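You operate a simulated robot arm through the tools that you are given. There is no shell and no other tool. Be economical: measure what you need, move in short steps, check, and stop when the job is done.

You run a simulated two-armed robot. Do the job below in one go: nothing can be reset, and whatever is moved stays where it is left.

Task
Take the rag from the top of the ledger table and hang it over the wooden bar on the bulb rack.

It is judged by the outcome, as a careful person would: the job done as asked, and still so three seconds after it is handed in. It fails if anything else is knocked over, pushed out of place, dropped, spilled or broken.

Robot
Two 7-joint arms with two-finger parallel grippers on one trunk, on a base that drives. Base frame: it is fixed to the floor where the robot stands at the start and does not move with it; the origin is under the middle of the robot, x ahead of it, y to its left, z up. Units: mm, rad, N and s.
The left shoulder is at the start at [70, 163, 1020], the right one opposite. Payload 3.43 kg a hand.
Tool frame (each hand has its own): the origin (TCP) lies between the finger pads and is the grasp point; the fingertips stand 34 mm ahead of it; z points along the fingers, y is the line along which they close. The gripper opens to 128 mm. The fingers are 24 mm wide and 12 mm thick; the gripper's body (48 by 130 mm) begins 96 mm behind the TCP.
Orientation is told as [roll, pitch, yaw] about the base's x, y, z axes, in that order, counted from this pose: with the fingers straight down and closing along the base's y, the tool's x points along the base's -x, its y along +y and its z along -z.

Tools
- The arms move only by the tool step_arm. It takes "left_rows", "right_rows" or both (then of equal length, played together; a hand with none holds still); each is text: rows parted by semicolons, each of 7 numbers parted by spaces: the finger opening in cm, from 0 to 12.8, then the shift along the base's x, y, z in units of 30 mm (1.0 is 30 mm), then the turn, a rotation vector about the base's x, y, z in units of 4 degrees (1.0 is 4 degrees). In form: claw x y z rx ry rz; .... A call has 1 to 8 rows; each row shifts and turns the commanded pose from where the row before left it. A call with a number of a shift or a turn outside -1 to 1 is refused whole. A row lasts 0.2 s, in which the tool goes at most 50 mm and 0.15 rad; a call with a longer step from one row to the next is refused whole, and so is a gripper value outside its range. A pose out of reach is approached as far as the arm can. The call stops where the force on the tool passes 40 N (or 10 N more than at its start, if that is more) or the arm is blocked; 0.2 s more then pass. Each finger travels about 153 mm/s and halts on what it meets, pressing with about 44 N; the grip force reading is that of the motor and also rises with nothing between the fingers. The clock runs only during rows and for 0.2 s after the last one: add rows that do not move to give the fingers time. The reply holds the time, the measured pose of the TCP, the force on the tool along the base axes, the opening and the grip force, in the units named above and with some noise, and new pictures: "views" is both (left out), scene, wrist or none (wrist: the cameras of the hands that moved).
- Cameras (640 x 400 px; columns grow to the right, rows downward): "scene" is now at [129.3, -5.9, 1229.5]; the picture's right is [-0.08, -1.00, 0.00], its down [-0.73, 0.06, -0.68] and it looks along [0.68, -0.05, -0.73] (base axes); focal length 286 px, centre (320, 200). "left" rides on the left gripper at [76, 11, -160] in its tool frame; the picture's right is [-0.15, 0.99, 0.00], its down [-0.88, -0.13, -0.46] and it looks along [-0.45, -0.07, 0.89] (tool axes); focal length 234 px, centre (320, 200). "right" rides on the right gripper at [76, -11, -160] in its tool frame; the picture's right is [0.15, 0.99, 0.00], its down [-0.88, 0.13, -0.46] and it looks along [-0.45, 0.07, 0.89] (tool axes); focal length 234 px, centre (320, 200). There is no depth. A picture from a camera that has moved, and an enlarged one, comes with that camera's place and axes in the base frame and with its lens.
- slide_trunk(by): slides the trunk up (or, below 0, down) by that many mm; the arms and the scene camera ride with it, the base frame stays. It gives what a move gives, with no picture.
- roll_base(legs): drives the robot by 1 to 6 legs, each [ahead, left, turn to the left] in mm, mm and rad, along the robot's own axes; the way and the turn of a leg run together, so that a leg with both is an arc; at most 1500 mm and 3.142 rad a leg. The arms and the cameras ride along, it lands a little off, and it stops where it bumps. It gives what a move gives, and a new picture of the scene camera.
- head_to(pan, tilt): turns the head with the scene camera to pan (to the left, within 1.501 rad either way) and tilt (down, from -0.506 to 1.204), counted from straight ahead of the robot. It gives what a move gives, and a new picture of the scene camera.
- close_up(camera, box): a new picture of the part [left, top, right, bottom] of that camera's present view, enlarged. It takes no simulated time.
- hand_in(): hands the job in; it is judged then, once.

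Go step by step. Nothing tells you exact positions but the pictures and the camera data: compare them with the known pose of the tool, close in by small moves and look again before you grip or let go. The budget is 120 turns and 260 pictures, counting those below and the enlarged ones. Unless the task says otherwise, let go and move clear before handing in, and close with one line.

The tools are called as name(argument=value, ...) on one line, values as JSON. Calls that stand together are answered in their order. step_arm: Moves the arms, as the interface text tells. Its arguments: {"type":"object","properties":{"left_rows":{"type":"string"},"right_rows":{"type":"string"},"views":{"type":"string","enum":["both","scene","wrist","none"]}},"required":[]} The other tools are called the same way: slide_trunk (by) slides the trunk up or down; roll_base (legs) drives the base; head_to (pan, tilt) turns the head that bears the scene camera; close_up (camera, box) takes an enlarged picture of a part of a camera's view; hand_in () hands the job in.

At the start:

```text
clock: 0.0
left_ee_pos: [698.4, 219.9, 859.0]
left_orientation: [0.001, 0.001, 0.001]
left_contact_force: [0.1, 0.5, -0.5]
left_gripper_width: 127.9
left_grasp_force: 0.1
right_ee_pos: [688.9, -222.6, 874.6]
right_orientation: [0.001, 0.001, -0.001]
right_contact_force: [0.2, 0.2, 0.0]
right_gripper_width: 127.9
right_grasp_force: 0.1
trunk travel left (down, up): [-500.0, 440.0]
robot x, y, heading: [1.1, 4.7, 0.001]
head pan, tilt: [-0.079, 0.824]
```

scene: 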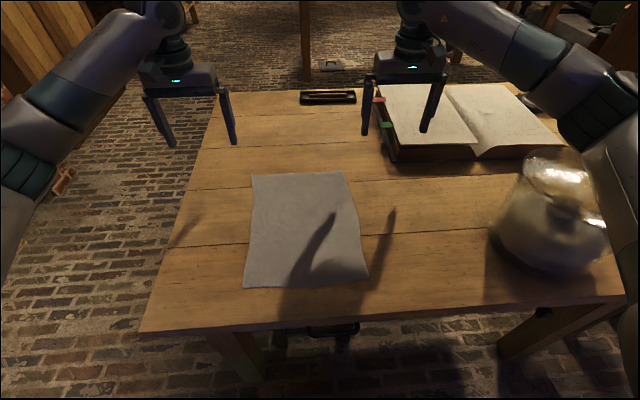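
right: 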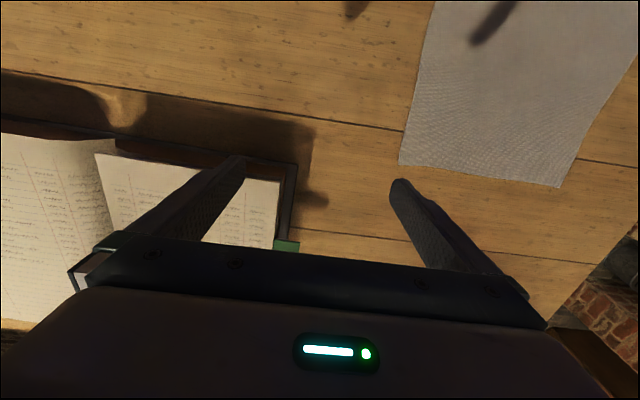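
left: 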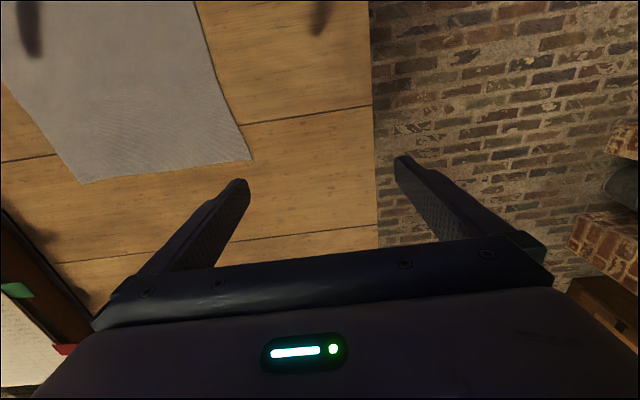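

I see the grey rag lying flat on the table in front of me, with a book and a glass vessel on the right. I'll look around for the bulb rack first.

head_to(pan=0.9, tilt=0.4)

head_to(pan=0.0, tilt=0.2)

head_to(pan=-0.9, tilt=0.4)

```text
clock: 1.2
left_ee_pos: [698.0, 219.5, 858.5]
left_orientation: [0.0, 0.0, -0.001]
left_contact_force: [-0.2, 0.1, 1.3]
left_gripper_width: 127.8
left_grasp_force: 0.1
right_ee_pos: [689.1, -223.3, 873.1]
right_orientation: [0.001, 0.0, 0.0]
right_contact_force: [-0.9, -0.8, 0.3]
right_gripper_width: 128.1
right_grasp_force: 0.2
trunk travel left (down, up): [-500.0, 440.0]
robot x, y, heading: [-3.9, -0.3, 0.002]
head pan, tilt: [0.901, 0.4]
camera scene: at [107.7, 72.8, 1266.6], right [0.78, -0.62, 0.0], down [-0.24, -0.3, -0.92], along [0.57, 0.72, -0.39], focal length 286 px, centre (320, 200)
```

scene: 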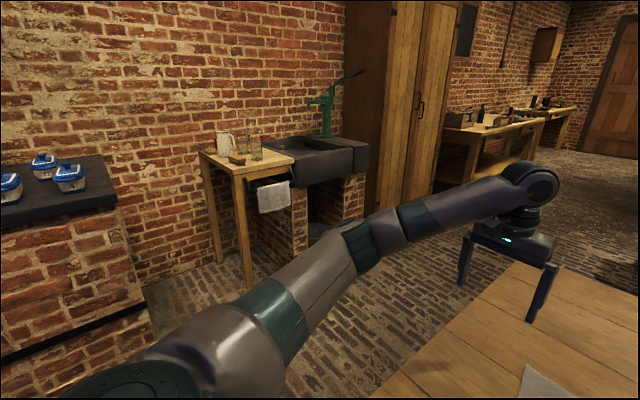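

```text
clock: 2.5
left_ee_pos: [698.6, 219.5, 859.1]
left_orientation: [0.0, 0.0, -0.001]
left_contact_force: [0.0, 0.0, -0.3]
left_gripper_width: 128.0
left_grasp_force: 0.1
right_ee_pos: [689.4, -223.6, 873.2]
right_orientation: [0.0, -0.002, 0.0]
right_contact_force: [-0.8, 1.0, 0.6]
right_gripper_width: 127.7
right_grasp_force: 0.1
trunk travel left (down, up): [-500.0, 440.0]
robot x, y, heading: [2.1, -4.2, 0.001]
head pan, tilt: [0.0, 0.201]
camera scene: at [143.3, 0.4, 1285.2], right [0.0, -1.0, 0.0], down [-0.2, 0.0, -0.98], along [0.98, 0.0, -0.2], focal length 286 px, centre (320, 200)
```

scene: 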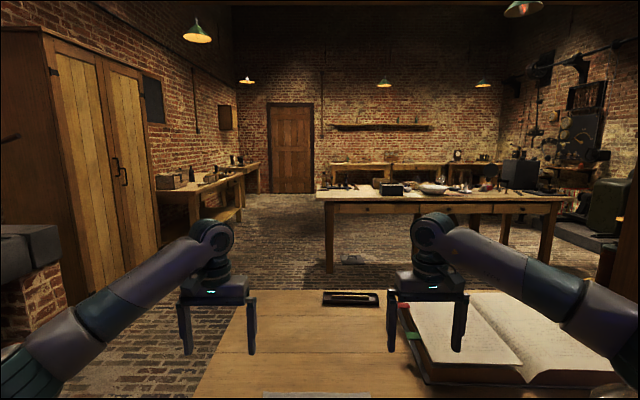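

```text
clock: 3.6
left_ee_pos: [696.3, 220.6, 858.5]
left_orientation: [0.001, -0.001, 0.0]
left_contact_force: [0.1, 0.5, -0.5]
left_gripper_width: 128.2
left_grasp_force: 0.1
right_ee_pos: [689.8, -224.5, 873.7]
right_orientation: [-0.001, 0.001, 0.0]
right_contact_force: [0.1, -0.3, 0.8]
right_gripper_width: 128.1
right_grasp_force: 0.1
trunk travel left (down, up): [-500.0, 440.0]
robot x, y, heading: [0.1, -2.4, 0.003]
head pan, tilt: [-0.901, 0.4]
camera scene: at [107.7, -72.3, 1266.7], right [-0.78, -0.62, 0.0], down [-0.24, 0.3, -0.92], along [0.57, -0.72, -0.39], focal length 286 px, centre (320, 200)
```

scene: 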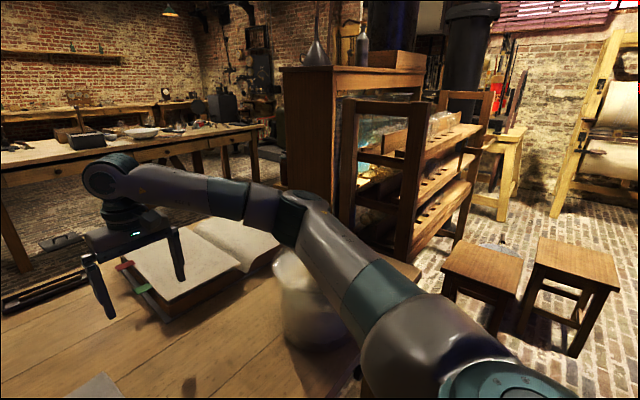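

The rack on the right with holed shelves is probably the bulb rack. I'll look closer at it and further right.

close_up(camera="scene", box=[280, 50, 540, 270])

head_to(pan=-1.5, tilt=0.4)

head_to(pan=1.5, tilt=0.4)

```text
1.82 times, centred on (410, 160) of scene
camera zoom: at [107.7, -72.3, 1266.7], right [-0.78, -0.62, 0.0], down [-0.24, 0.3, -0.92], along [0.57, -0.72, -0.39], focal length 521 px, centre (156, 273)
```

zoom: 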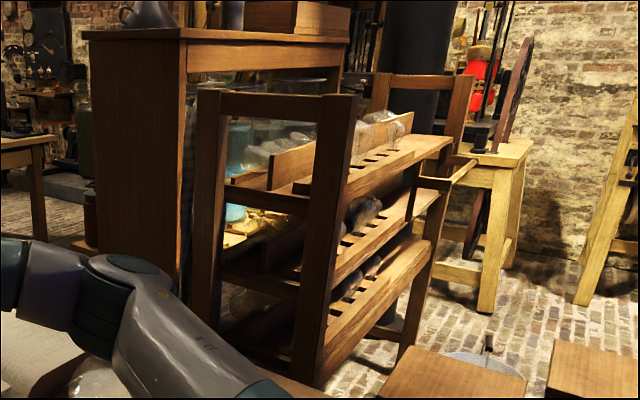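

```text
clock: 4.7
left_ee_pos: [698.2, 221.3, 859.5]
left_orientation: [-0.001, -0.001, 0.0]
left_contact_force: [-0.5, 0.6, -0.6]
left_gripper_width: 128.2
left_grasp_force: 0.0
right_ee_pos: [690.3, -223.8, 874.4]
right_orientation: [0.001, 0.0, -0.001]
right_contact_force: [1.3, 0.4, 0.5]
right_gripper_width: 127.8
right_grasp_force: 0.1
trunk travel left (down, up): [-500.0, 440.0]
robot x, y, heading: [-0.8, -0.1, 0.003]
head pan, tilt: [-1.499, 0.4]
camera scene: at [56.8, -92.1, 1266.7], right [-1.0, -0.07, 0.0], down [-0.03, 0.39, -0.92], along [0.07, -0.92, -0.39], focal length 286 px, centre (320, 200)
```

scene: 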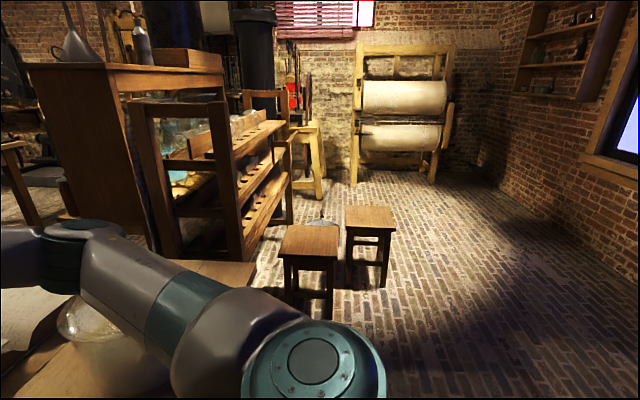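

```text
clock: 7.2
left_ee_pos: [698.5, 220.3, 858.1]
left_orientation: [0.0, -0.001, -0.001]
left_contact_force: [-0.5, 0.7, 0.1]
left_gripper_width: 127.9
left_grasp_force: 0.0
right_ee_pos: [690.2, -224.3, 874.7]
right_orientation: [0.0, 0.001, 0.0]
right_contact_force: [-0.6, 0.2, 0.5]
right_gripper_width: 128.2
right_grasp_force: 0.1
trunk travel left (down, up): [-500.0, 440.0]
robot x, y, heading: [0.8, 0.3, 0.003]
head pan, tilt: [1.499, 0.4]
camera scene: at [56.8, 92.7, 1266.7], right [1.0, -0.07, 0.0], down [-0.03, -0.39, -0.92], along [0.07, 0.92, -0.39], focal length 286 px, centre (320, 200)
```

scene: 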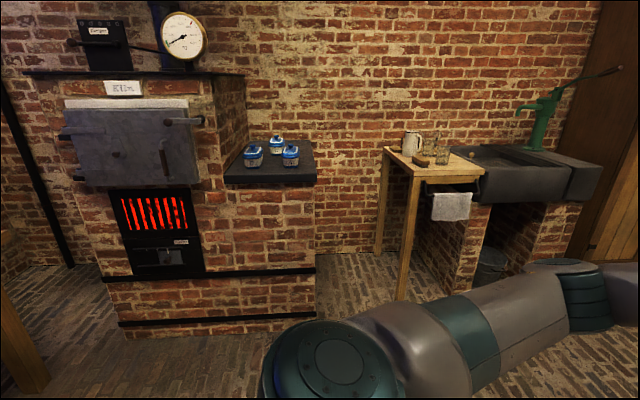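

The grey rag spans about x 412–765, y −130 to 150. I'll zoom in on the rack to see which bar is meant.

head_to(pan=-1.2, tilt=0.3)

close_up(camera="scene", box=[250, 70, 410, 170])

close_up(camera="scene", box=[190, 80, 430, 230])

```text
clock: 9.7
left_ee_pos: [698.4, 220.6, 858.9]
left_orientation: [0.001, 0.0, 0.0]
left_contact_force: [0.0, 0.0, -0.4]
left_gripper_width: 128.0
left_grasp_force: 0.0
right_ee_pos: [689.4, -223.7, 874.0]
right_orientation: [0.0, 0.0, 0.0]
right_contact_force: [-0.6, 0.7, -0.3]
right_gripper_width: 127.9
right_grasp_force: 0.1
trunk travel left (down, up): [-500.0, 440.0]
robot x, y, heading: [2.9, 1.1, 0.005]
head pan, tilt: [-1.201, 0.3]
camera scene: at [83.9, -86.7, 1275.9], right [-0.93, -0.36, 0.0], down [-0.11, 0.28, -0.96], along [0.35, -0.89, -0.3], focal length 286 px, centre (320, 200)
```

scene: 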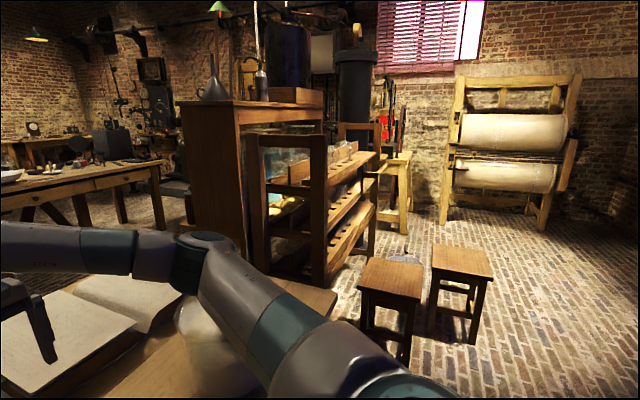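

```text
4.00 times, centred on (330, 120) of scene
camera zoom: at [83.9, -86.7, 1275.9], right [-0.93, -0.36, 0.0], down [-0.11, 0.28, -0.96], along [0.35, -0.89, -0.3], focal length 1146 px, centre (280, 520)
```

zoom: 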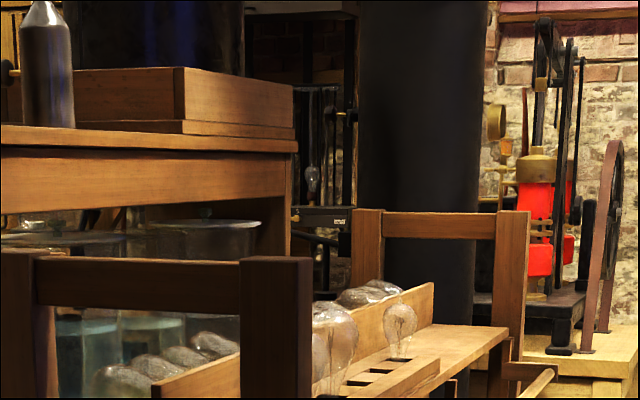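

```text
2.67 times, centred on (310, 155) of scene
camera zoom: at [83.9, -86.7, 1275.9], right [-0.93, -0.36, 0.0], down [-0.11, 0.28, -0.96], along [0.35, -0.89, -0.3], focal length 764 px, centre (347, 320)
```

zoom: 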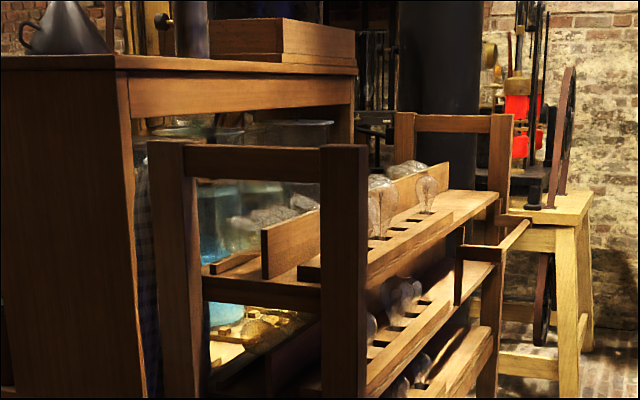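

The bar looks like a small towel rail standing out from the rack's front at the far end. I'll take the rag first with both hands near its far corners, starting by moving above them.

head_to(pan=0, tilt=0.75)

step_arm(left_rows="6 0.28 -0.833 -0.66 0 0 0;6 0.28 -0.833 -0.66 0 0 0;6 0.28 -0.833 -0.66 0 0 0;6 0.28 -0.833 -0.66 0 0 0;6 0.28 -0.833 -0.66 0 0 0;6 0 0 0 0 0 0", right_rows="6 0.34 0.92 -0.76 0 0 0;6 0.34 0.92 -0.76 0 0 0;6 0.34 0.92 -0.76 0 0 0;6 0.34 0.92 -0.76 0 0 0;6 0.34 0.92 -0.76 0 0 0;6 0 0 0 0 0 0")

```text
clock: 11.1
left_ee_pos: [697.5, 220.3, 858.6]
left_orientation: [0.001, 0.0, -0.001]
left_contact_force: [0.9, -0.1, -0.2]
left_gripper_width: 127.9
left_grasp_force: 0.1
right_ee_pos: [688.7, -223.3, 873.8]
right_orientation: [0.0, 0.001, -0.001]
right_contact_force: [0.3, -0.3, 0.0]
right_gripper_width: 127.9
right_grasp_force: 0.1
trunk travel left (down, up): [-500.0, 440.0]
robot x, y, heading: [2.4, -0.3, 0.002]
head pan, tilt: [0.0, 0.75]
camera scene: at [133.0, 0.2, 1235.5], right [0.0, -1.0, 0.0], down [-0.68, 0.0, -0.73], along [0.73, 0.0, -0.68], focal length 286 px, centre (320, 200)
```

scene: 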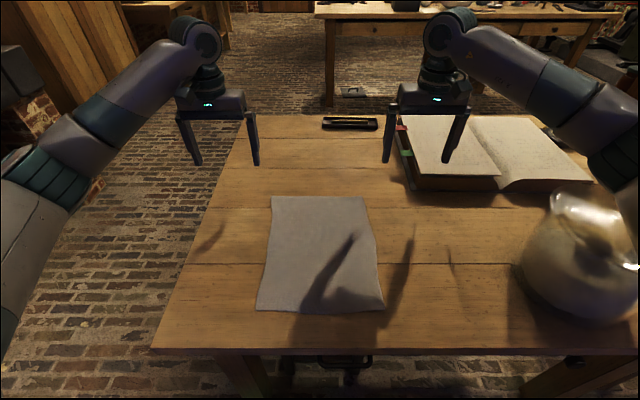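

```text
clock: 12.4
left_ee_pos: [738.4, 93.9, 760.0]
left_orientation: [-0.001, 0.001, 0.0]
left_contact_force: [-0.2, -0.1, 0.5]
left_gripper_width: 60.2
left_grasp_force: 0.1
right_ee_pos: [740.4, -86.9, 759.8]
right_orientation: [-0.001, 0.0, 0.0]
right_contact_force: [-0.3, -0.8, -0.4]
right_gripper_width: 59.9
right_grasp_force: 0.1
trunk travel left (down, up): [-500.0, 440.0]
robot x, y, heading: [-0.4, 0.8, 0.002]
head pan, tilt: [0.0, 0.75]
camera scene: at [132.3, 0.2, 1235.6], right [0.0, -1.0, 0.0], down [-0.68, 0.0, -0.73], along [0.73, 0.0, -0.68], focal length 286 px, centre (320, 200)
camera right: at [666.3, -97.8, 920.1], right [-0.15, 0.99, 0.0], down [0.88, 0.13, 0.46], along [0.45, 0.07, -0.89], focal length 234 px, centre (320, 200)
camera left: at [663.8, 106.2, 919.5], right [0.15, 0.99, 0.0], down [0.88, -0.13, 0.46], along [0.45, -0.07, -0.89], focal length 234 px, centre (320, 200)
```

scene: 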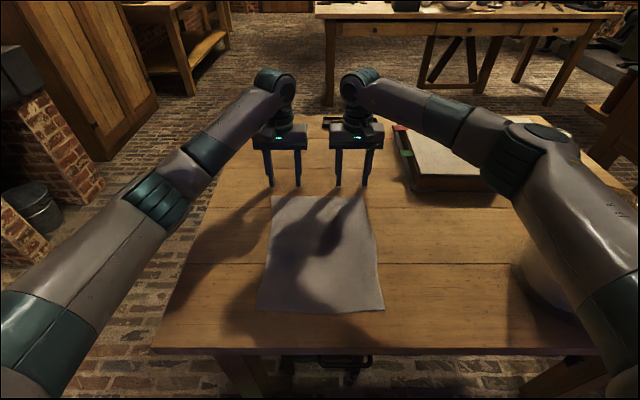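
right: 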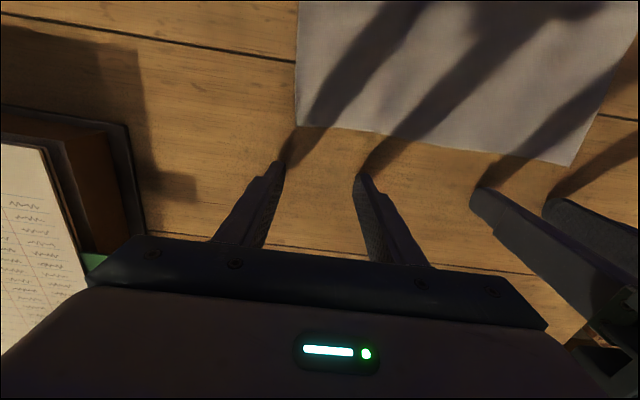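
left: 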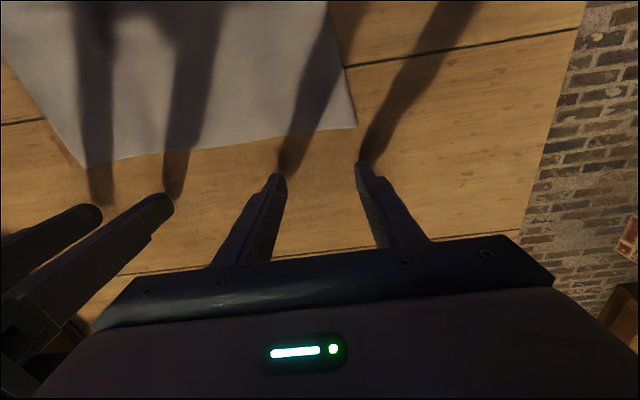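

The wrist views suggest the table surface is higher (near z≈710), with the rag's far edge at x≈703. I'll shift both hands over the rag at this height.

step_arm(left_rows="6 -0.92 -0.15 0.1 0 0 0;6 -0.92 -0.15 0 0 0 0;6 0 0 0 0 0 0", right_rows="6 -0.95 0.28 0.1 0 0 0;6 -0.95 0.28 0 0 0 0;6 0 0 0 0 0 0")

```text
clock: 13.2
left_ee_pos: [683.2, 85.6, 762.4]
left_orientation: [0.0, 0.001, 0.0]
left_contact_force: [0.8, -0.2, -0.3]
left_gripper_width: 60.1
left_grasp_force: 0.0
right_ee_pos: [685.3, -70.6, 760.5]
right_orientation: [0.001, 0.001, 0.0]
right_contact_force: [0.2, -0.4, 0.1]
right_gripper_width: 59.9
right_grasp_force: 0.0
trunk travel left (down, up): [-500.0, 440.0]
robot x, y, heading: [1.1, -0.9, -0.003]
head pan, tilt: [0.0, 0.75]
camera scene: at [133.3, 0.1, 1235.5], right [0.0, -1.0, 0.0], down [-0.68, 0.0, -0.73], along [0.73, 0.0, -0.68], focal length 286 px, centre (320, 200)
camera right: at [609.8, -81.4, 920.3], right [-0.15, 0.99, 0.0], down [0.88, 0.13, 0.45], along [0.45, 0.07, -0.89], focal length 234 px, centre (320, 200)
camera left: at [609.8, 97.7, 921.9], right [0.15, 0.99, 0.0], down [0.88, -0.13, 0.45], along [0.45, -0.07, -0.89], focal length 234 px, centre (320, 200)
```

scene: 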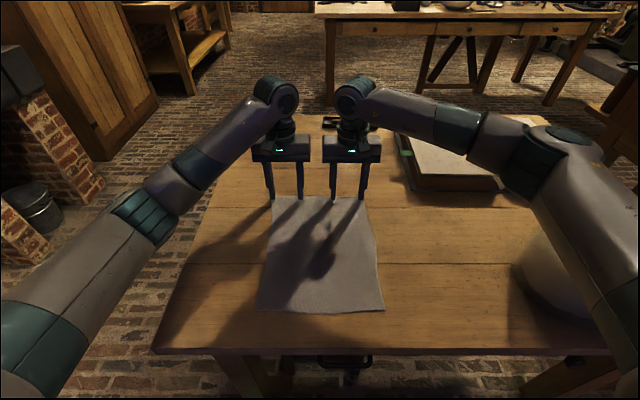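
right: 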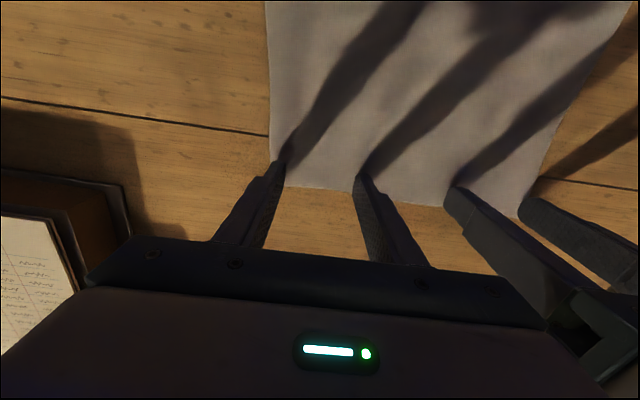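
left: 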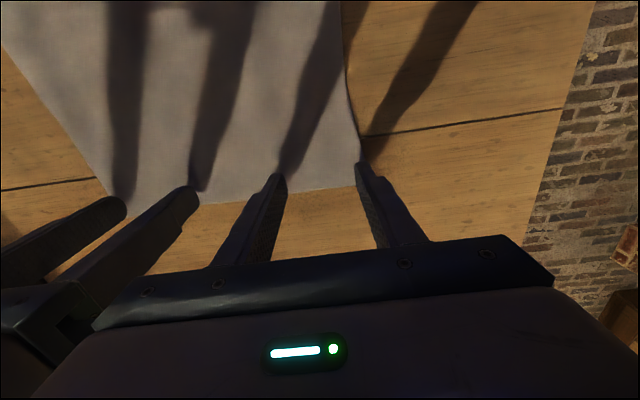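

The fingertips sit right at the rag's edges. I'll move them inward a little, then lower in small steps until contact.

step_arm(left_rows="5 -0.45 -0.2 0 0 0 0;5 0 0 -0.35 0 0 0;5 0 0 -0.35 0 0 0;5 0 0 -0.2 0 0 0", right_rows="5 -0.45 0.15 0 0 0 0;5 0 0 -0.35 0 0 0;5 0 0 -0.35 0 0 0;5 0 0 -0.2 0 0 0")

```text
clock: 14.1
left_ee_pos: [671.0, 80.4, 755.3]
left_orientation: [-0.004, -0.017, -0.002]
left_contact_force: [-1.8, 1.5, 20.4]
left_gripper_width: 50.4
left_grasp_force: 0.3
right_ee_pos: [671.4, -65.1, 754.0]
right_orientation: [0.002, -0.016, -0.002]
right_contact_force: [-3.5, -0.8, 22.2]
right_gripper_width: 50.3
right_grasp_force: 0.1
trunk travel left (down, up): [-500.0, 440.0]
robot x, y, heading: [-1.3, 0.4, -0.001]
head pan, tilt: [0.0, 0.75]
stopped in row 4 (right hand): the force on the tool passed its limit (the readings are from after the stop); the commanded pose is now the measured one
camera scene: at [128.7, 0.1, 1236.6], right [0.0, -1.0, 0.0], down [-0.68, 0.0, -0.73], along [0.73, 0.0, -0.68], focal length 286 px, centre (320, 200)
camera right: at [594.1, -76.1, 914.1], right [-0.14, 0.99, 0.0], down [0.87, 0.13, 0.47], along [0.47, 0.07, -0.88], focal length 234 px, centre (320, 200)
camera left: at [594.1, 91.7, 913.3], right [0.15, 0.99, 0.0], down [0.87, -0.13, 0.47], along [0.47, -0.07, -0.88], focal length 234 px, centre (320, 200)
```

scene: 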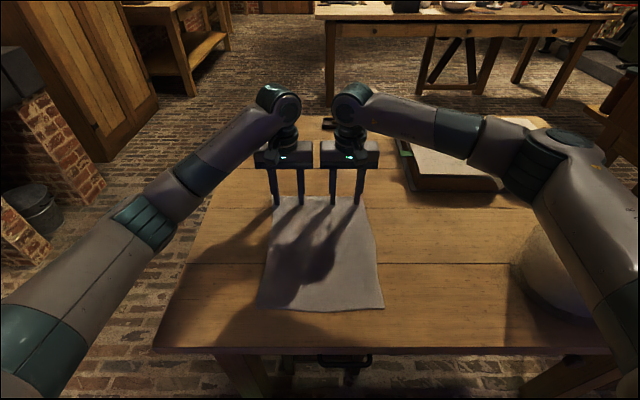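
right: 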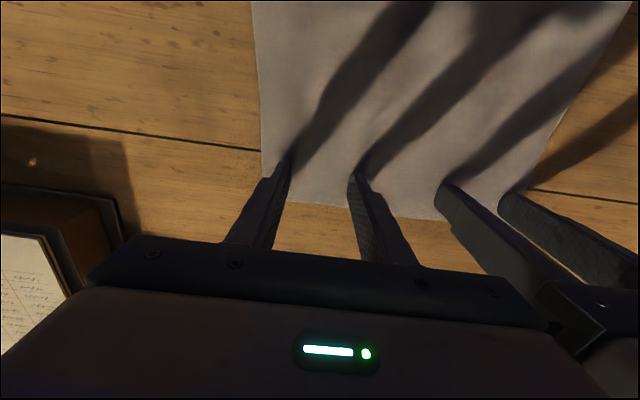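
left: 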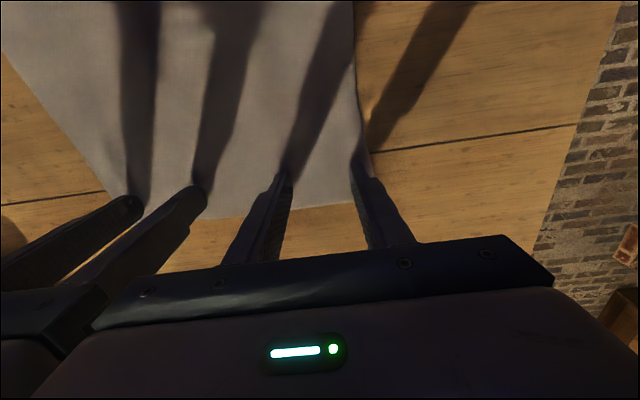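

Contact at a table height of about z≈720, with both hands pressing about 20 N. I'll close the fingers to bunch the cloth.

step_arm(left_rows="3.5 0 0 0 0 0 0;1.5 0 0 0 0 0 0;0 0 0 0 0 0 0;0 0 0 0 0 0 0;0 0 0 0 0 0 0", right_rows="3.5 0 0 0 0 0 0;1.5 0 0 0 0 0 0;0 0 0 0 0 0 0;0 0 0 0 0 0 0;0 0 0 0 0 0 0")

```text
clock: 15.1
left_ee_pos: [673.1, 75.3, 755.7]
left_orientation: [-0.014, -0.021, -0.008]
left_contact_force: [-0.5, -7.8, 16.2]
left_gripper_width: 2.0
left_grasp_force: 36.7
right_ee_pos: [673.5, -60.4, 755.8]
right_orientation: [0.014, -0.021, 0.003]
right_contact_force: [-2.0, 8.1, 16.1]
right_gripper_width: 2.1
right_grasp_force: 36.8
trunk travel left (down, up): [-500.0, 440.0]
robot x, y, heading: [-0.5, -1.2, -0.002]
head pan, tilt: [0.0, 0.75]
stopped in row 5 (left hand): the force on the tool passed its limit (the readings are from after the stop); the commanded pose is now the measured one
camera scene: at [129.7, 0.2, 1235.4], right [0.0, -1.0, 0.0], down [-0.68, 0.0, -0.73], along [0.73, 0.0, -0.68], focal length 286 px, centre (320, 200)
camera right: at [594.2, -73.1, 913.8], right [-0.15, 0.99, 0.01], down [0.87, 0.13, 0.48], along [0.47, 0.08, -0.88], focal length 234 px, centre (320, 200)
camera left: at [594.3, 89.4, 913.0], right [0.15, 0.99, -0.01], down [0.87, -0.13, 0.48], along [0.47, -0.08, -0.88], focal length 234 px, centre (320, 200)
```

scene: 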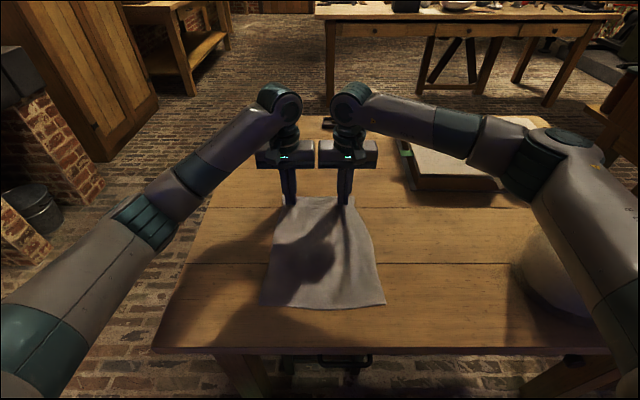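
right: 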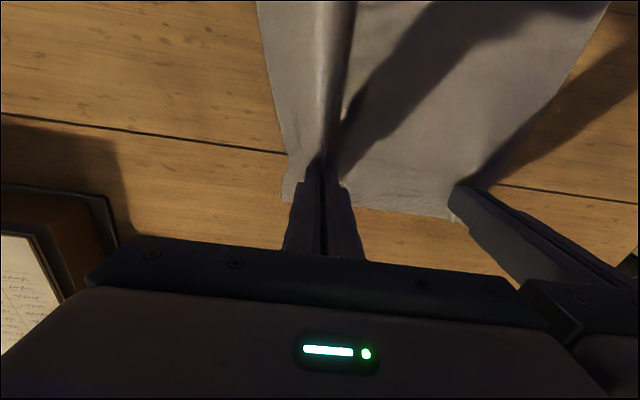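
left: 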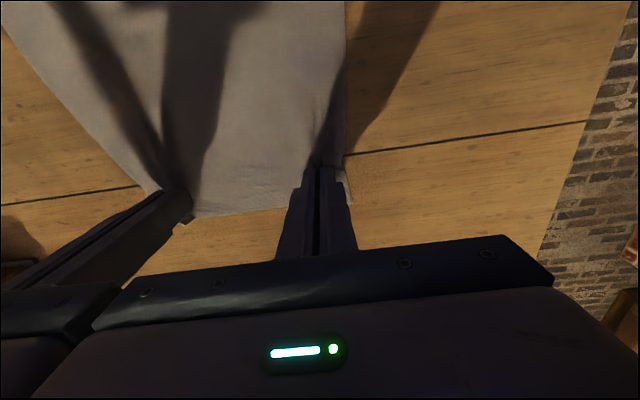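

The cloth is bunched and pinched in both hands. I'll lift slowly and check that it follows.

step_arm(left_rows="0 0 0 0.3 0 0 0;0 0 0 0.6 0 0 0;0 0 0 0.8 0 0 0;0 0 0 0.8 0 0 0;0 0 0 0.8 0 0 0;0 0 0 0 0 0 0", right_rows="0 0 0 0.3 0 0 0;0 0 0 0.6 0 0 0;0 0 0 0.8 0 0 0;0 0 0 0.8 0 0 0;0 0 0 0.8 0 0 0;0 0 0 0 0 0 0", views="scene")

```text
clock: 16.5
left_ee_pos: [673.8, 75.4, 849.7]
left_orientation: [-0.011, -0.014, -0.005]
left_contact_force: [0.9, -18.6, 0.7]
left_gripper_width: 1.8
left_grasp_force: 36.8
right_ee_pos: [674.4, -61.6, 850.0]
right_orientation: [0.01, -0.013, 0.002]
right_contact_force: [-1.3, 18.6, -0.2]
right_gripper_width: 2.1
right_grasp_force: 37.2
trunk travel left (down, up): [-500.0, 440.0]
robot x, y, heading: [3.8, -1.4, -0.003]
head pan, tilt: [0.0, 0.75]
camera scene: at [133.7, 0.3, 1235.4], right [0.0, -1.0, 0.0], down [-0.68, 0.0, -0.73], along [0.73, 0.0, -0.68], focal length 286 px, centre (320, 200)
```

scene: 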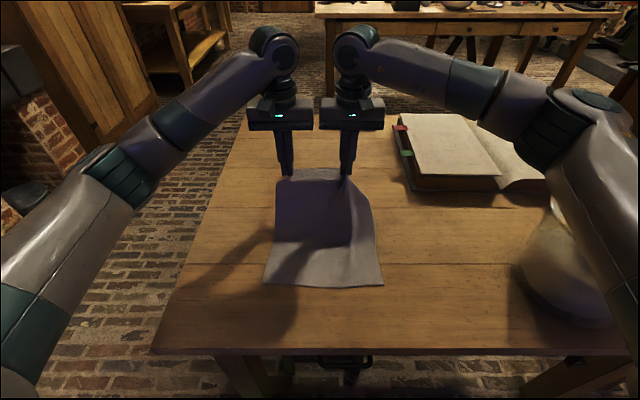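

Both corners hold. I'll ease the lateral tension slightly and raise the trunk so the rag clears the table.

step_arm(left_rows="0 0 -0.07 0.5 0 0 0;0 0 0 0 0 0 0", right_rows="0 0 0.07 0.5 0 0 0;0 0 0 0 0 0 0", views="none")

slide_trunk(by=260)

head_to(pan=0, tilt=0.7)

```text
clock: 17.1
left_ee_pos: [674.7, 75.3, 864.5]
left_orientation: [-0.009, -0.013, -0.006]
left_contact_force: [0.7, -10.8, -0.4]
left_gripper_width: 2.1
left_grasp_force: 36.7
right_ee_pos: [674.5, -60.2, 863.7]
right_orientation: [0.009, -0.014, 0.0]
right_contact_force: [-0.9, 11.3, -0.4]
right_gripper_width: 2.5
right_grasp_force: 37.5
trunk travel left (down, up): [-500.0, 440.0]
robot x, y, heading: [-1.5, 0.3, 0.002]
head pan, tilt: [0.0, 0.75]
```

```text
clock: 19.8
left_ee_pos: [672.5, 75.0, 1123.8]
left_orientation: [-0.01, -0.013, -0.003]
left_contact_force: [-0.1, -7.9, -0.2]
left_gripper_width: 2.1
left_grasp_force: 36.3
right_ee_pos: [673.7, -59.1, 1124.6]
right_orientation: [0.01, -0.014, 0.003]
right_contact_force: [-0.6, 8.0, -0.3]
right_gripper_width: 2.1
right_grasp_force: 36.4
trunk travel left (down, up): [-760.0, 180.0]
robot x, y, heading: [1.6, -0.4, -0.002]
head pan, tilt: [0.0, 0.75]
```

```text
clock: 20.4
left_ee_pos: [673.9, 74.7, 1124.3]
left_orientation: [-0.012, -0.016, -0.004]
left_contact_force: [0.8, -7.8, -0.4]
left_gripper_width: 1.6
left_grasp_force: 36.3
right_ee_pos: [675.1, -60.0, 1125.0]
right_orientation: [0.01, -0.014, 0.002]
right_contact_force: [0.2, 8.4, -1.0]
right_gripper_width: 2.0
right_grasp_force: 37.0
trunk travel left (down, up): [-760.0, 180.0]
robot x, y, heading: [-0.7, 2.0, 0.003]
head pan, tilt: [0.0, 0.7]
camera scene: at [135.6, 0.3, 1499.7], right [0.0, -1.0, 0.0], down [-0.64, 0.0, -0.76], along [0.76, 0.0, -0.64], focal length 286 px, centre (320, 200)
```

scene: 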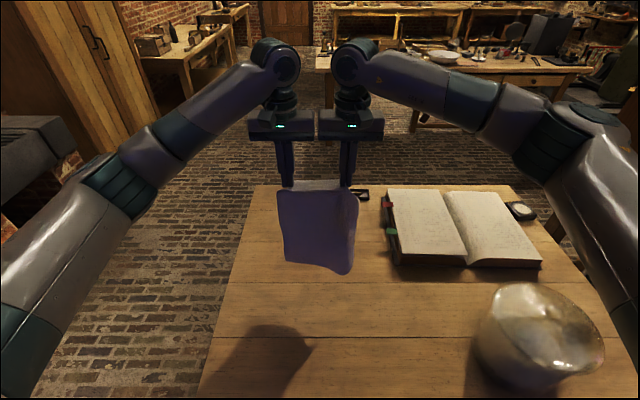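

The rag hangs cleanly and clear of the table. I'll look at the rack from this height to plan the route.

head_to(pan=-1.2, tilt=0.5)

close_up(camera="scene", box=[220, 60, 460, 210])

```text
clock: 21.8
left_ee_pos: [674.0, 74.5, 1126.1]
left_orientation: [-0.01, -0.013, -0.003]
left_contact_force: [0.9, -7.1, -0.5]
left_gripper_width: 1.7
left_grasp_force: 36.9
right_ee_pos: [674.4, -61.5, 1125.4]
right_orientation: [0.011, -0.013, 0.001]
right_contact_force: [-1.1, 8.3, -0.8]
right_gripper_width: 2.7
right_grasp_force: 37.5
trunk travel left (down, up): [-760.0, 180.0]
robot x, y, heading: [0.7, -1.5, 0.003]
head pan, tilt: [-1.201, 0.499]
camera scene: at [83.5, -84.5, 1517.5], right [-0.93, -0.36, 0.0], down [-0.17, 0.45, -0.88], along [0.32, -0.82, -0.48], focal length 286 px, centre (320, 200)
```

scene: 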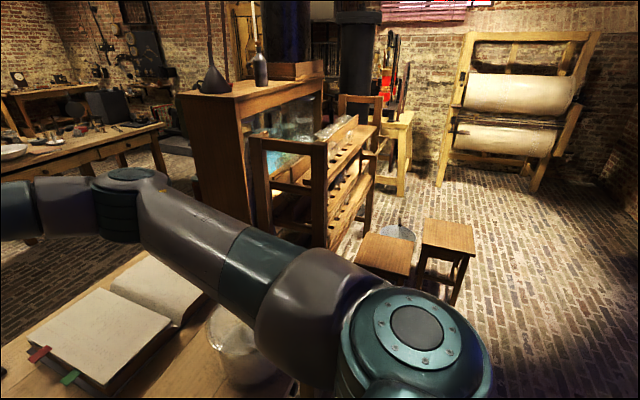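

```text
2.67 times, centred on (340, 135) of scene
camera zoom: at [83.5, -84.5, 1517.5], right [-0.93, -0.36, 0.0], down [-0.17, 0.45, -0.88], along [0.32, -0.82, -0.48], focal length 764 px, centre (267, 373)
```

zoom: 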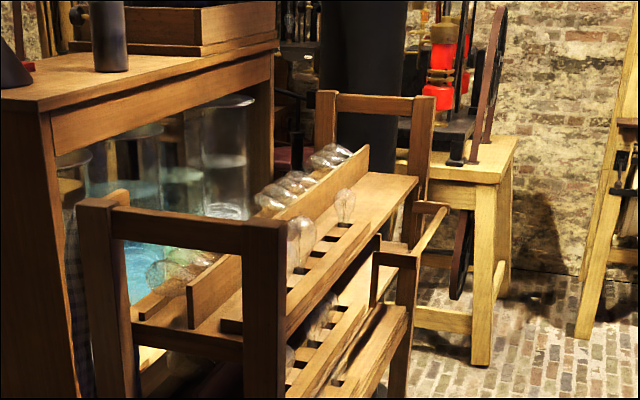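

The rail runs parallel to y at about x≈350, z≈935, y −1640…−2140, standing out from the rack's −x side, with two stools in front of it. I'll back away from the table, go right, and look again.

roll_base(legs=[[-750, 0, 0]])

```text
clock: 25.9
left_ee_pos: [-86.0, 77.8, 1125.2]
left_orientation: [-0.011, -0.013, 0.005]
left_contact_force: [0.7, -7.8, 0.2]
left_gripper_width: 1.7
left_grasp_force: 37.0
right_ee_pos: [-83.3, -56.9, 1125.3]
right_orientation: [0.01, -0.013, 0.011]
right_contact_force: [0.3, 7.0, -1.4]
right_gripper_width: 2.2
right_grasp_force: 37.1
trunk travel left (down, up): [-760.0, 180.0]
robot x, y, heading: [-754.7, -3.9, 0.008]
head pan, tilt: [-1.201, 0.499]
camera scene: at [-673.7, -87.0, 1517.4], right [-0.93, -0.37, 0.0], down [-0.18, 0.44, -0.88], along [0.32, -0.82, -0.48], focal length 286 px, centre (320, 200)
```

scene: 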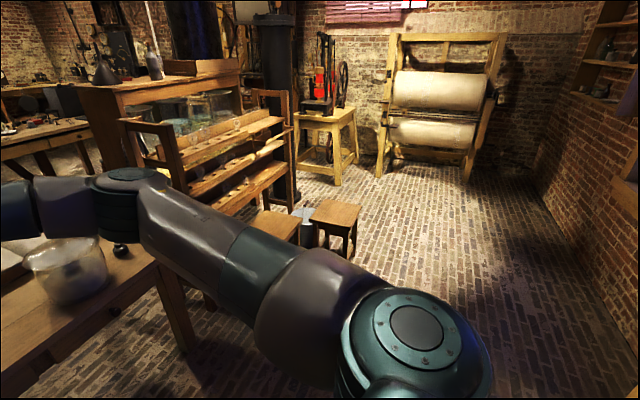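

The way to the right is clear. I'll shift right 1500 and look at the rack head-on.

roll_base(legs=[[0, -1500, 0]])

head_to(pan=-0.5, tilt=0.6)

close_up(camera="scene", box=[160, 60, 400, 210])

```text
clock: 33.3
left_ee_pos: [-47.1, -1395.1, 1124.0]
left_orientation: [-0.011, -0.015, 0.04]
left_contact_force: [1.6, -7.3, 0.3]
left_gripper_width: 1.9
left_grasp_force: 36.7
right_ee_pos: [-41.0, -1529.7, 1126.6]
right_orientation: [0.01, -0.013, 0.047]
right_contact_force: [-1.3, 8.0, 0.0]
right_gripper_width: 1.9
right_grasp_force: 37.2
trunk travel left (down, up): [-760.0, 180.0]
robot x, y, heading: [-714.0, -1505.1, 0.049]
head pan, tilt: [-1.201, 0.499]
camera scene: at [-630.4, -1581.3, 1517.5], right [-0.91, -0.4, 0.0], down [-0.19, 0.44, -0.88], along [0.35, -0.8, -0.48], focal length 286 px, centre (320, 200)
```

scene: 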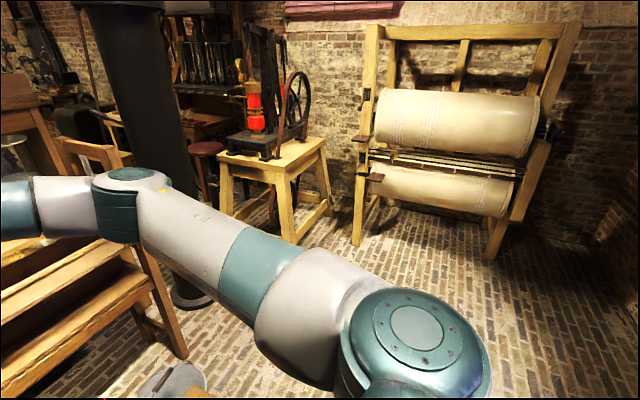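

```text
clock: 34.4
left_ee_pos: [-48.6, -1395.0, 1124.1]
left_orientation: [-0.01, -0.014, 0.042]
left_contact_force: [-0.2, -5.8, -0.2]
left_gripper_width: 2.1
left_grasp_force: 37.1
right_ee_pos: [-41.7, -1529.2, 1125.3]
right_orientation: [0.012, -0.013, 0.046]
right_contact_force: [-1.2, 6.4, -0.3]
right_gripper_width: 2.2
right_grasp_force: 37.2
trunk travel left (down, up): [-760.0, 180.0]
robot x, y, heading: [-718.6, -1498.5, 0.042]
head pan, tilt: [-0.499, 0.6]
camera scene: at [-587.7, -1537.0, 1508.4], right [-0.44, -0.9, 0.0], down [-0.51, 0.25, -0.82], along [0.74, -0.36, -0.57], focal length 286 px, centre (320, 200)
```

scene: 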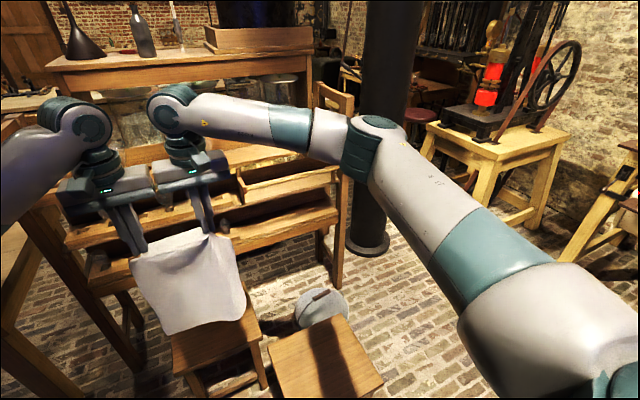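

```text
2.67 times, centred on (280, 135) of scene
camera zoom: at [-587.7, -1537.0, 1508.4], right [-0.44, -0.9, 0.0], down [-0.51, 0.25, -0.82], along [0.74, -0.36, -0.57], focal length 764 px, centre (427, 373)
```

zoom: 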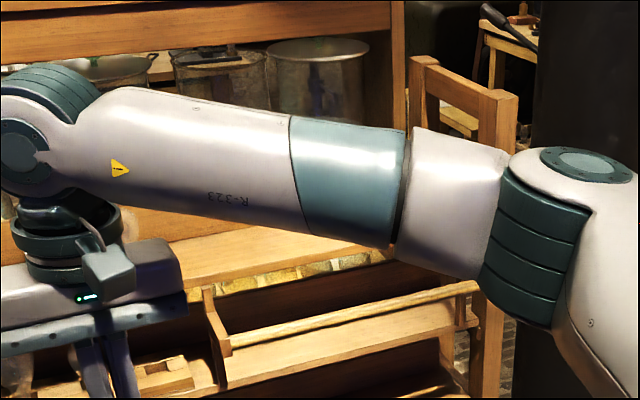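

The bar is at about x≈345, y −1680…−2076, z≈935, and one stool at (−130, −1765) blocks a straight approach. I'll go further right, turn left about 0.55 rad and then come in diagonally.

roll_base(legs=[[-36, -789, 0], [0, 0, 0.545]])

head_to(pan=0.0, tilt=0.55)

```text
clock: 40.2
left_ee_pos: [-205.2, -1849.7, 1124.3]
left_orientation: [-0.009, -0.014, 0.599]
left_contact_force: [3.6, -5.3, 0.0]
left_gripper_width: 1.9
left_grasp_force: 36.7
right_ee_pos: [-126.7, -1958.7, 1125.0]
right_orientation: [0.011, -0.014, 0.606]
right_contact_force: [-3.8, 6.3, 0.7]
right_gripper_width: 2.2
right_grasp_force: 37.3
trunk travel left (down, up): [-760.0, 180.0]
robot x, y, heading: [-715.8, -2290.5, 0.607]
head pan, tilt: [-0.499, 0.6]
camera scene: at [-586.8, -2254.7, 1508.4], right [0.1, -0.99, 0.0], down [-0.56, -0.06, -0.82], along [0.82, 0.09, -0.57], focal length 286 px, centre (320, 200)
```

scene: 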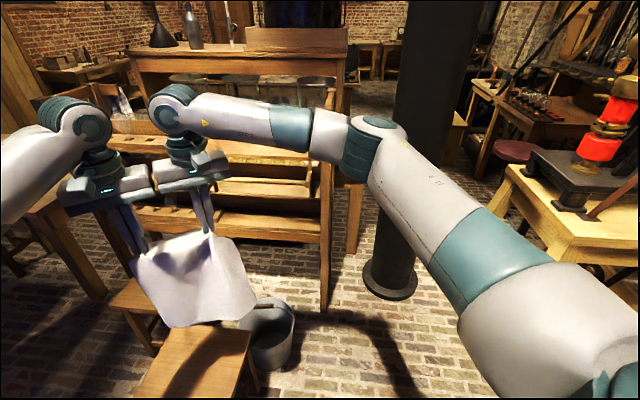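

```text
clock: 41.1
left_ee_pos: [-204.8, -1849.8, 1123.9]
left_orientation: [-0.011, -0.014, 0.598]
left_contact_force: [2.8, -4.9, 1.0]
left_gripper_width: 2.0
left_grasp_force: 36.9
right_ee_pos: [-127.2, -1958.7, 1125.4]
right_orientation: [0.01, -0.015, 0.607]
right_contact_force: [-3.8, 4.2, -0.1]
right_gripper_width: 2.5
right_grasp_force: 36.9
trunk travel left (down, up): [-760.0, 180.0]
robot x, y, heading: [-718.1, -2293.7, 0.608]
head pan, tilt: [0.0, 0.55]
camera scene: at [-600.7, -2213.1, 1512.9], right [0.57, -0.82, 0.0], down [-0.43, -0.3, -0.85], along [0.7, 0.48, -0.52], focal length 286 px, centre (320, 200)
```

scene: 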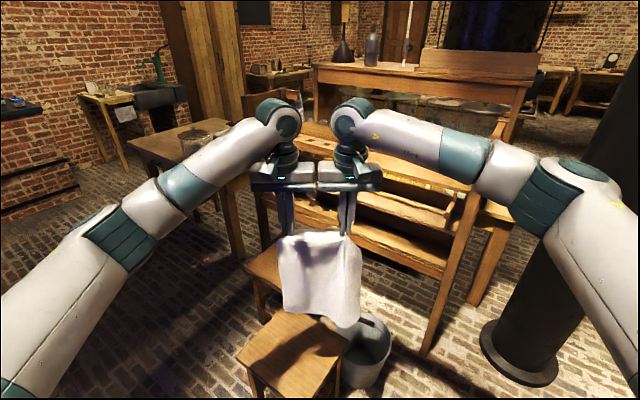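

I can see a bucket beside the rack too, at roughly (120, −1970). I'll zoom in on the bar from this angle.

close_up(camera="scene", box=[280, 110, 520, 260])

close_up(camera="scene", box=[220, 220, 460, 400])

```text
2.67 times, centred on (400, 185) of scene
camera zoom: at [-600.7, -2213.1, 1512.9], right [0.57, -0.82, 0.0], down [-0.43, -0.3, -0.85], along [0.7, 0.48, -0.52], focal length 764 px, centre (107, 240)
```

zoom: 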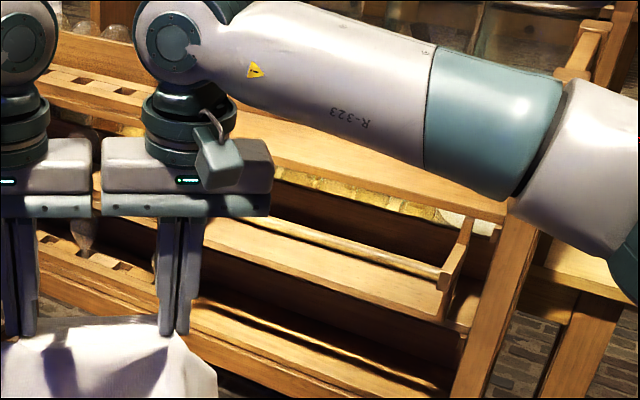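

```text
2.22 times, centred on (340, 310) of scene
camera zoom: at [-600.7, -2213.1, 1512.9], right [0.57, -0.82, 0.0], down [-0.43, -0.3, -0.85], along [0.7, 0.48, -0.52], focal length 636 px, centre (276, -44)
```

zoom: 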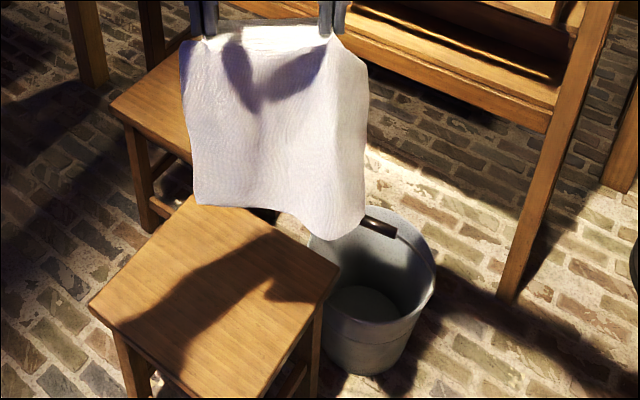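

The bar end fits x≈345, y≈−2090, z≈932, with the shelf front about 130 mm behind it, enough to pass the fingers over. I'll drive in diagonally, staying short of the bar.

roll_base(legs=[[296, -252, 0]])

```text
clock: 43.6
left_ee_pos: [182.9, -1882.2, 1124.5]
left_orientation: [-0.01, -0.014, 0.607]
left_contact_force: [3.3, -4.6, 0.0]
left_gripper_width: 1.8
left_grasp_force: 36.8
right_ee_pos: [260.4, -1991.9, 1125.2]
right_orientation: [0.01, -0.014, 0.614]
right_contact_force: [-4.6, 5.1, -0.4]
right_gripper_width: 2.2
right_grasp_force: 37.3
trunk travel left (down, up): [-760.0, 180.0]
robot x, y, heading: [-321.5, -2330.0, 0.613]
head pan, tilt: [0.0, 0.55]
camera scene: at [-211.7, -2248.6, 1513.0], right [0.57, -0.82, 0.0], down [-0.43, -0.3, -0.85], along [0.7, 0.49, -0.52], focal length 286 px, centre (320, 200)
```

scene: 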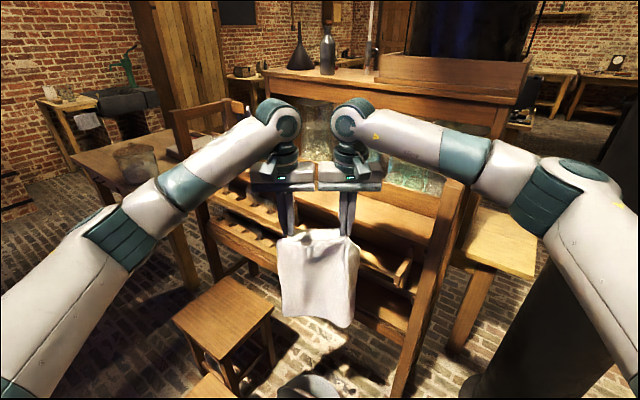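

The rag hangs just short of the bar. I'll rotate both hands together about their midpoint so the rag's edge becomes parallel to the bar, centred at y≈−1885.

step_arm(left_rows="0 .133 .26 0 0 0 -.97;0 .133 .26 0 0 0 -.97;0 .133 .26 0 0 0 -.97;0 .143 .233 0 0 0 -.97;0 .143 .233 0 0 0 -.97;0 .143 .233 0 0 0 -.97", right_rows="0 -.133 .111 0 0 0 -.97;0 -.133 .111 0 0 0 -.97;0 -.133 .111 0 0 0 -.97;0 -.143 .139 0 0 0 -.97;0 -.143 .139 0 0 0 -.97;0 -.143 .139 0 0 0 -.97", views="none")

step_arm(left_rows="0 .154 .2 0 0 0 -.97;0 .154 .2 0 0 0 -.97;0 .154 .2 0 0 0 -.97;0 0 0 0 0 0 0", right_rows="0 -.154 .17 0 0 0 -.97;0 -.154 .17 0 0 0 -.97;0 -.154 .17 0 0 0 -.97;0 0 0 0 0 0 0")

```text
clock: 45.0
left_ee_pos: [206.1, -1837.8, 1123.7]
left_orientation: [-0.009, -0.014, 0.199]
left_contact_force: [1.9, -5.9, -0.1]
left_gripper_width: 1.8
left_grasp_force: 36.6
right_ee_pos: [236.0, -1968.1, 1125.8]
right_orientation: [0.012, -0.016, 0.205]
right_contact_force: [-1.5, 6.1, -0.1]
right_gripper_width: 2.2
right_grasp_force: 36.6
trunk travel left (down, up): [-760.0, 180.0]
robot x, y, heading: [-325.3, -2330.6, 0.609]
head pan, tilt: [0.0, 0.55]
```

```text
clock: 46.0
left_ee_pos: [222.3, -1819.3, 1123.4]
left_orientation: [-0.012, -0.013, -0.003]
left_contact_force: [-0.7, -6.6, 0.5]
left_gripper_width: 1.9
left_grasp_force: 36.4
right_ee_pos: [220.5, -1953.2, 1126.7]
right_orientation: [0.01, -0.014, 0.002]
right_contact_force: [-0.1, 6.2, 0.2]
right_gripper_width: 2.4
right_grasp_force: 36.9
trunk travel left (down, up): [-760.0, 180.0]
robot x, y, heading: [-326.0, -2328.6, 0.614]
head pan, tilt: [0.0, 0.55]
camera scene: at [-210.9, -2248.5, 1512.9], right [0.57, -0.82, 0.0], down [-0.43, -0.3, -0.85], along [0.7, 0.49, -0.52], focal length 286 px, centre (320, 200)
camera right: at [144.5, -1967.1, 1284.4], right [-0.15, 0.99, 0.01], down [0.87, 0.13, 0.47], along [0.46, 0.08, -0.88], focal length 234 px, centre (320, 200)
camera left: at [145.5, -1806.0, 1282.4], right [0.15, 0.99, -0.01], down [0.87, -0.13, 0.47], along [0.46, -0.08, -0.88], focal length 234 px, centre (320, 200)
```

scene: 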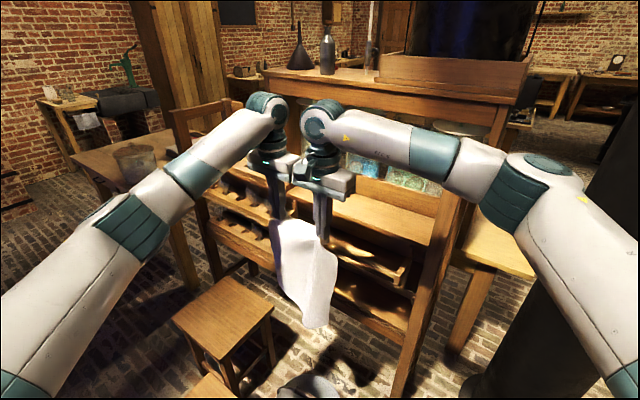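
right: 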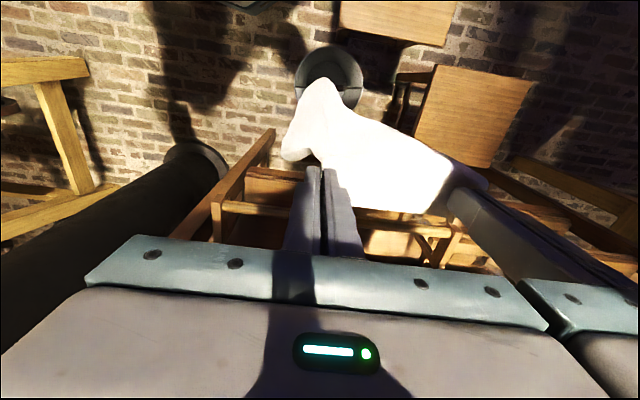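
left: 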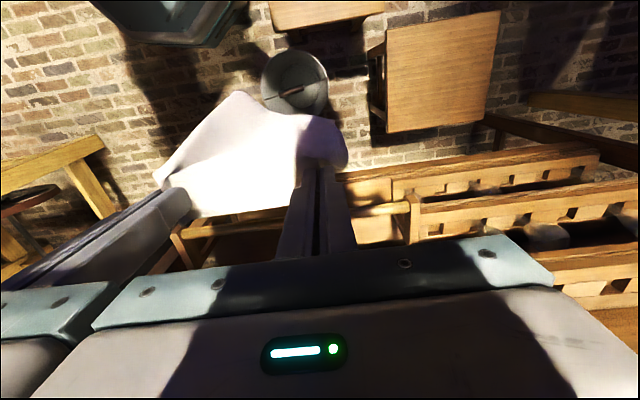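

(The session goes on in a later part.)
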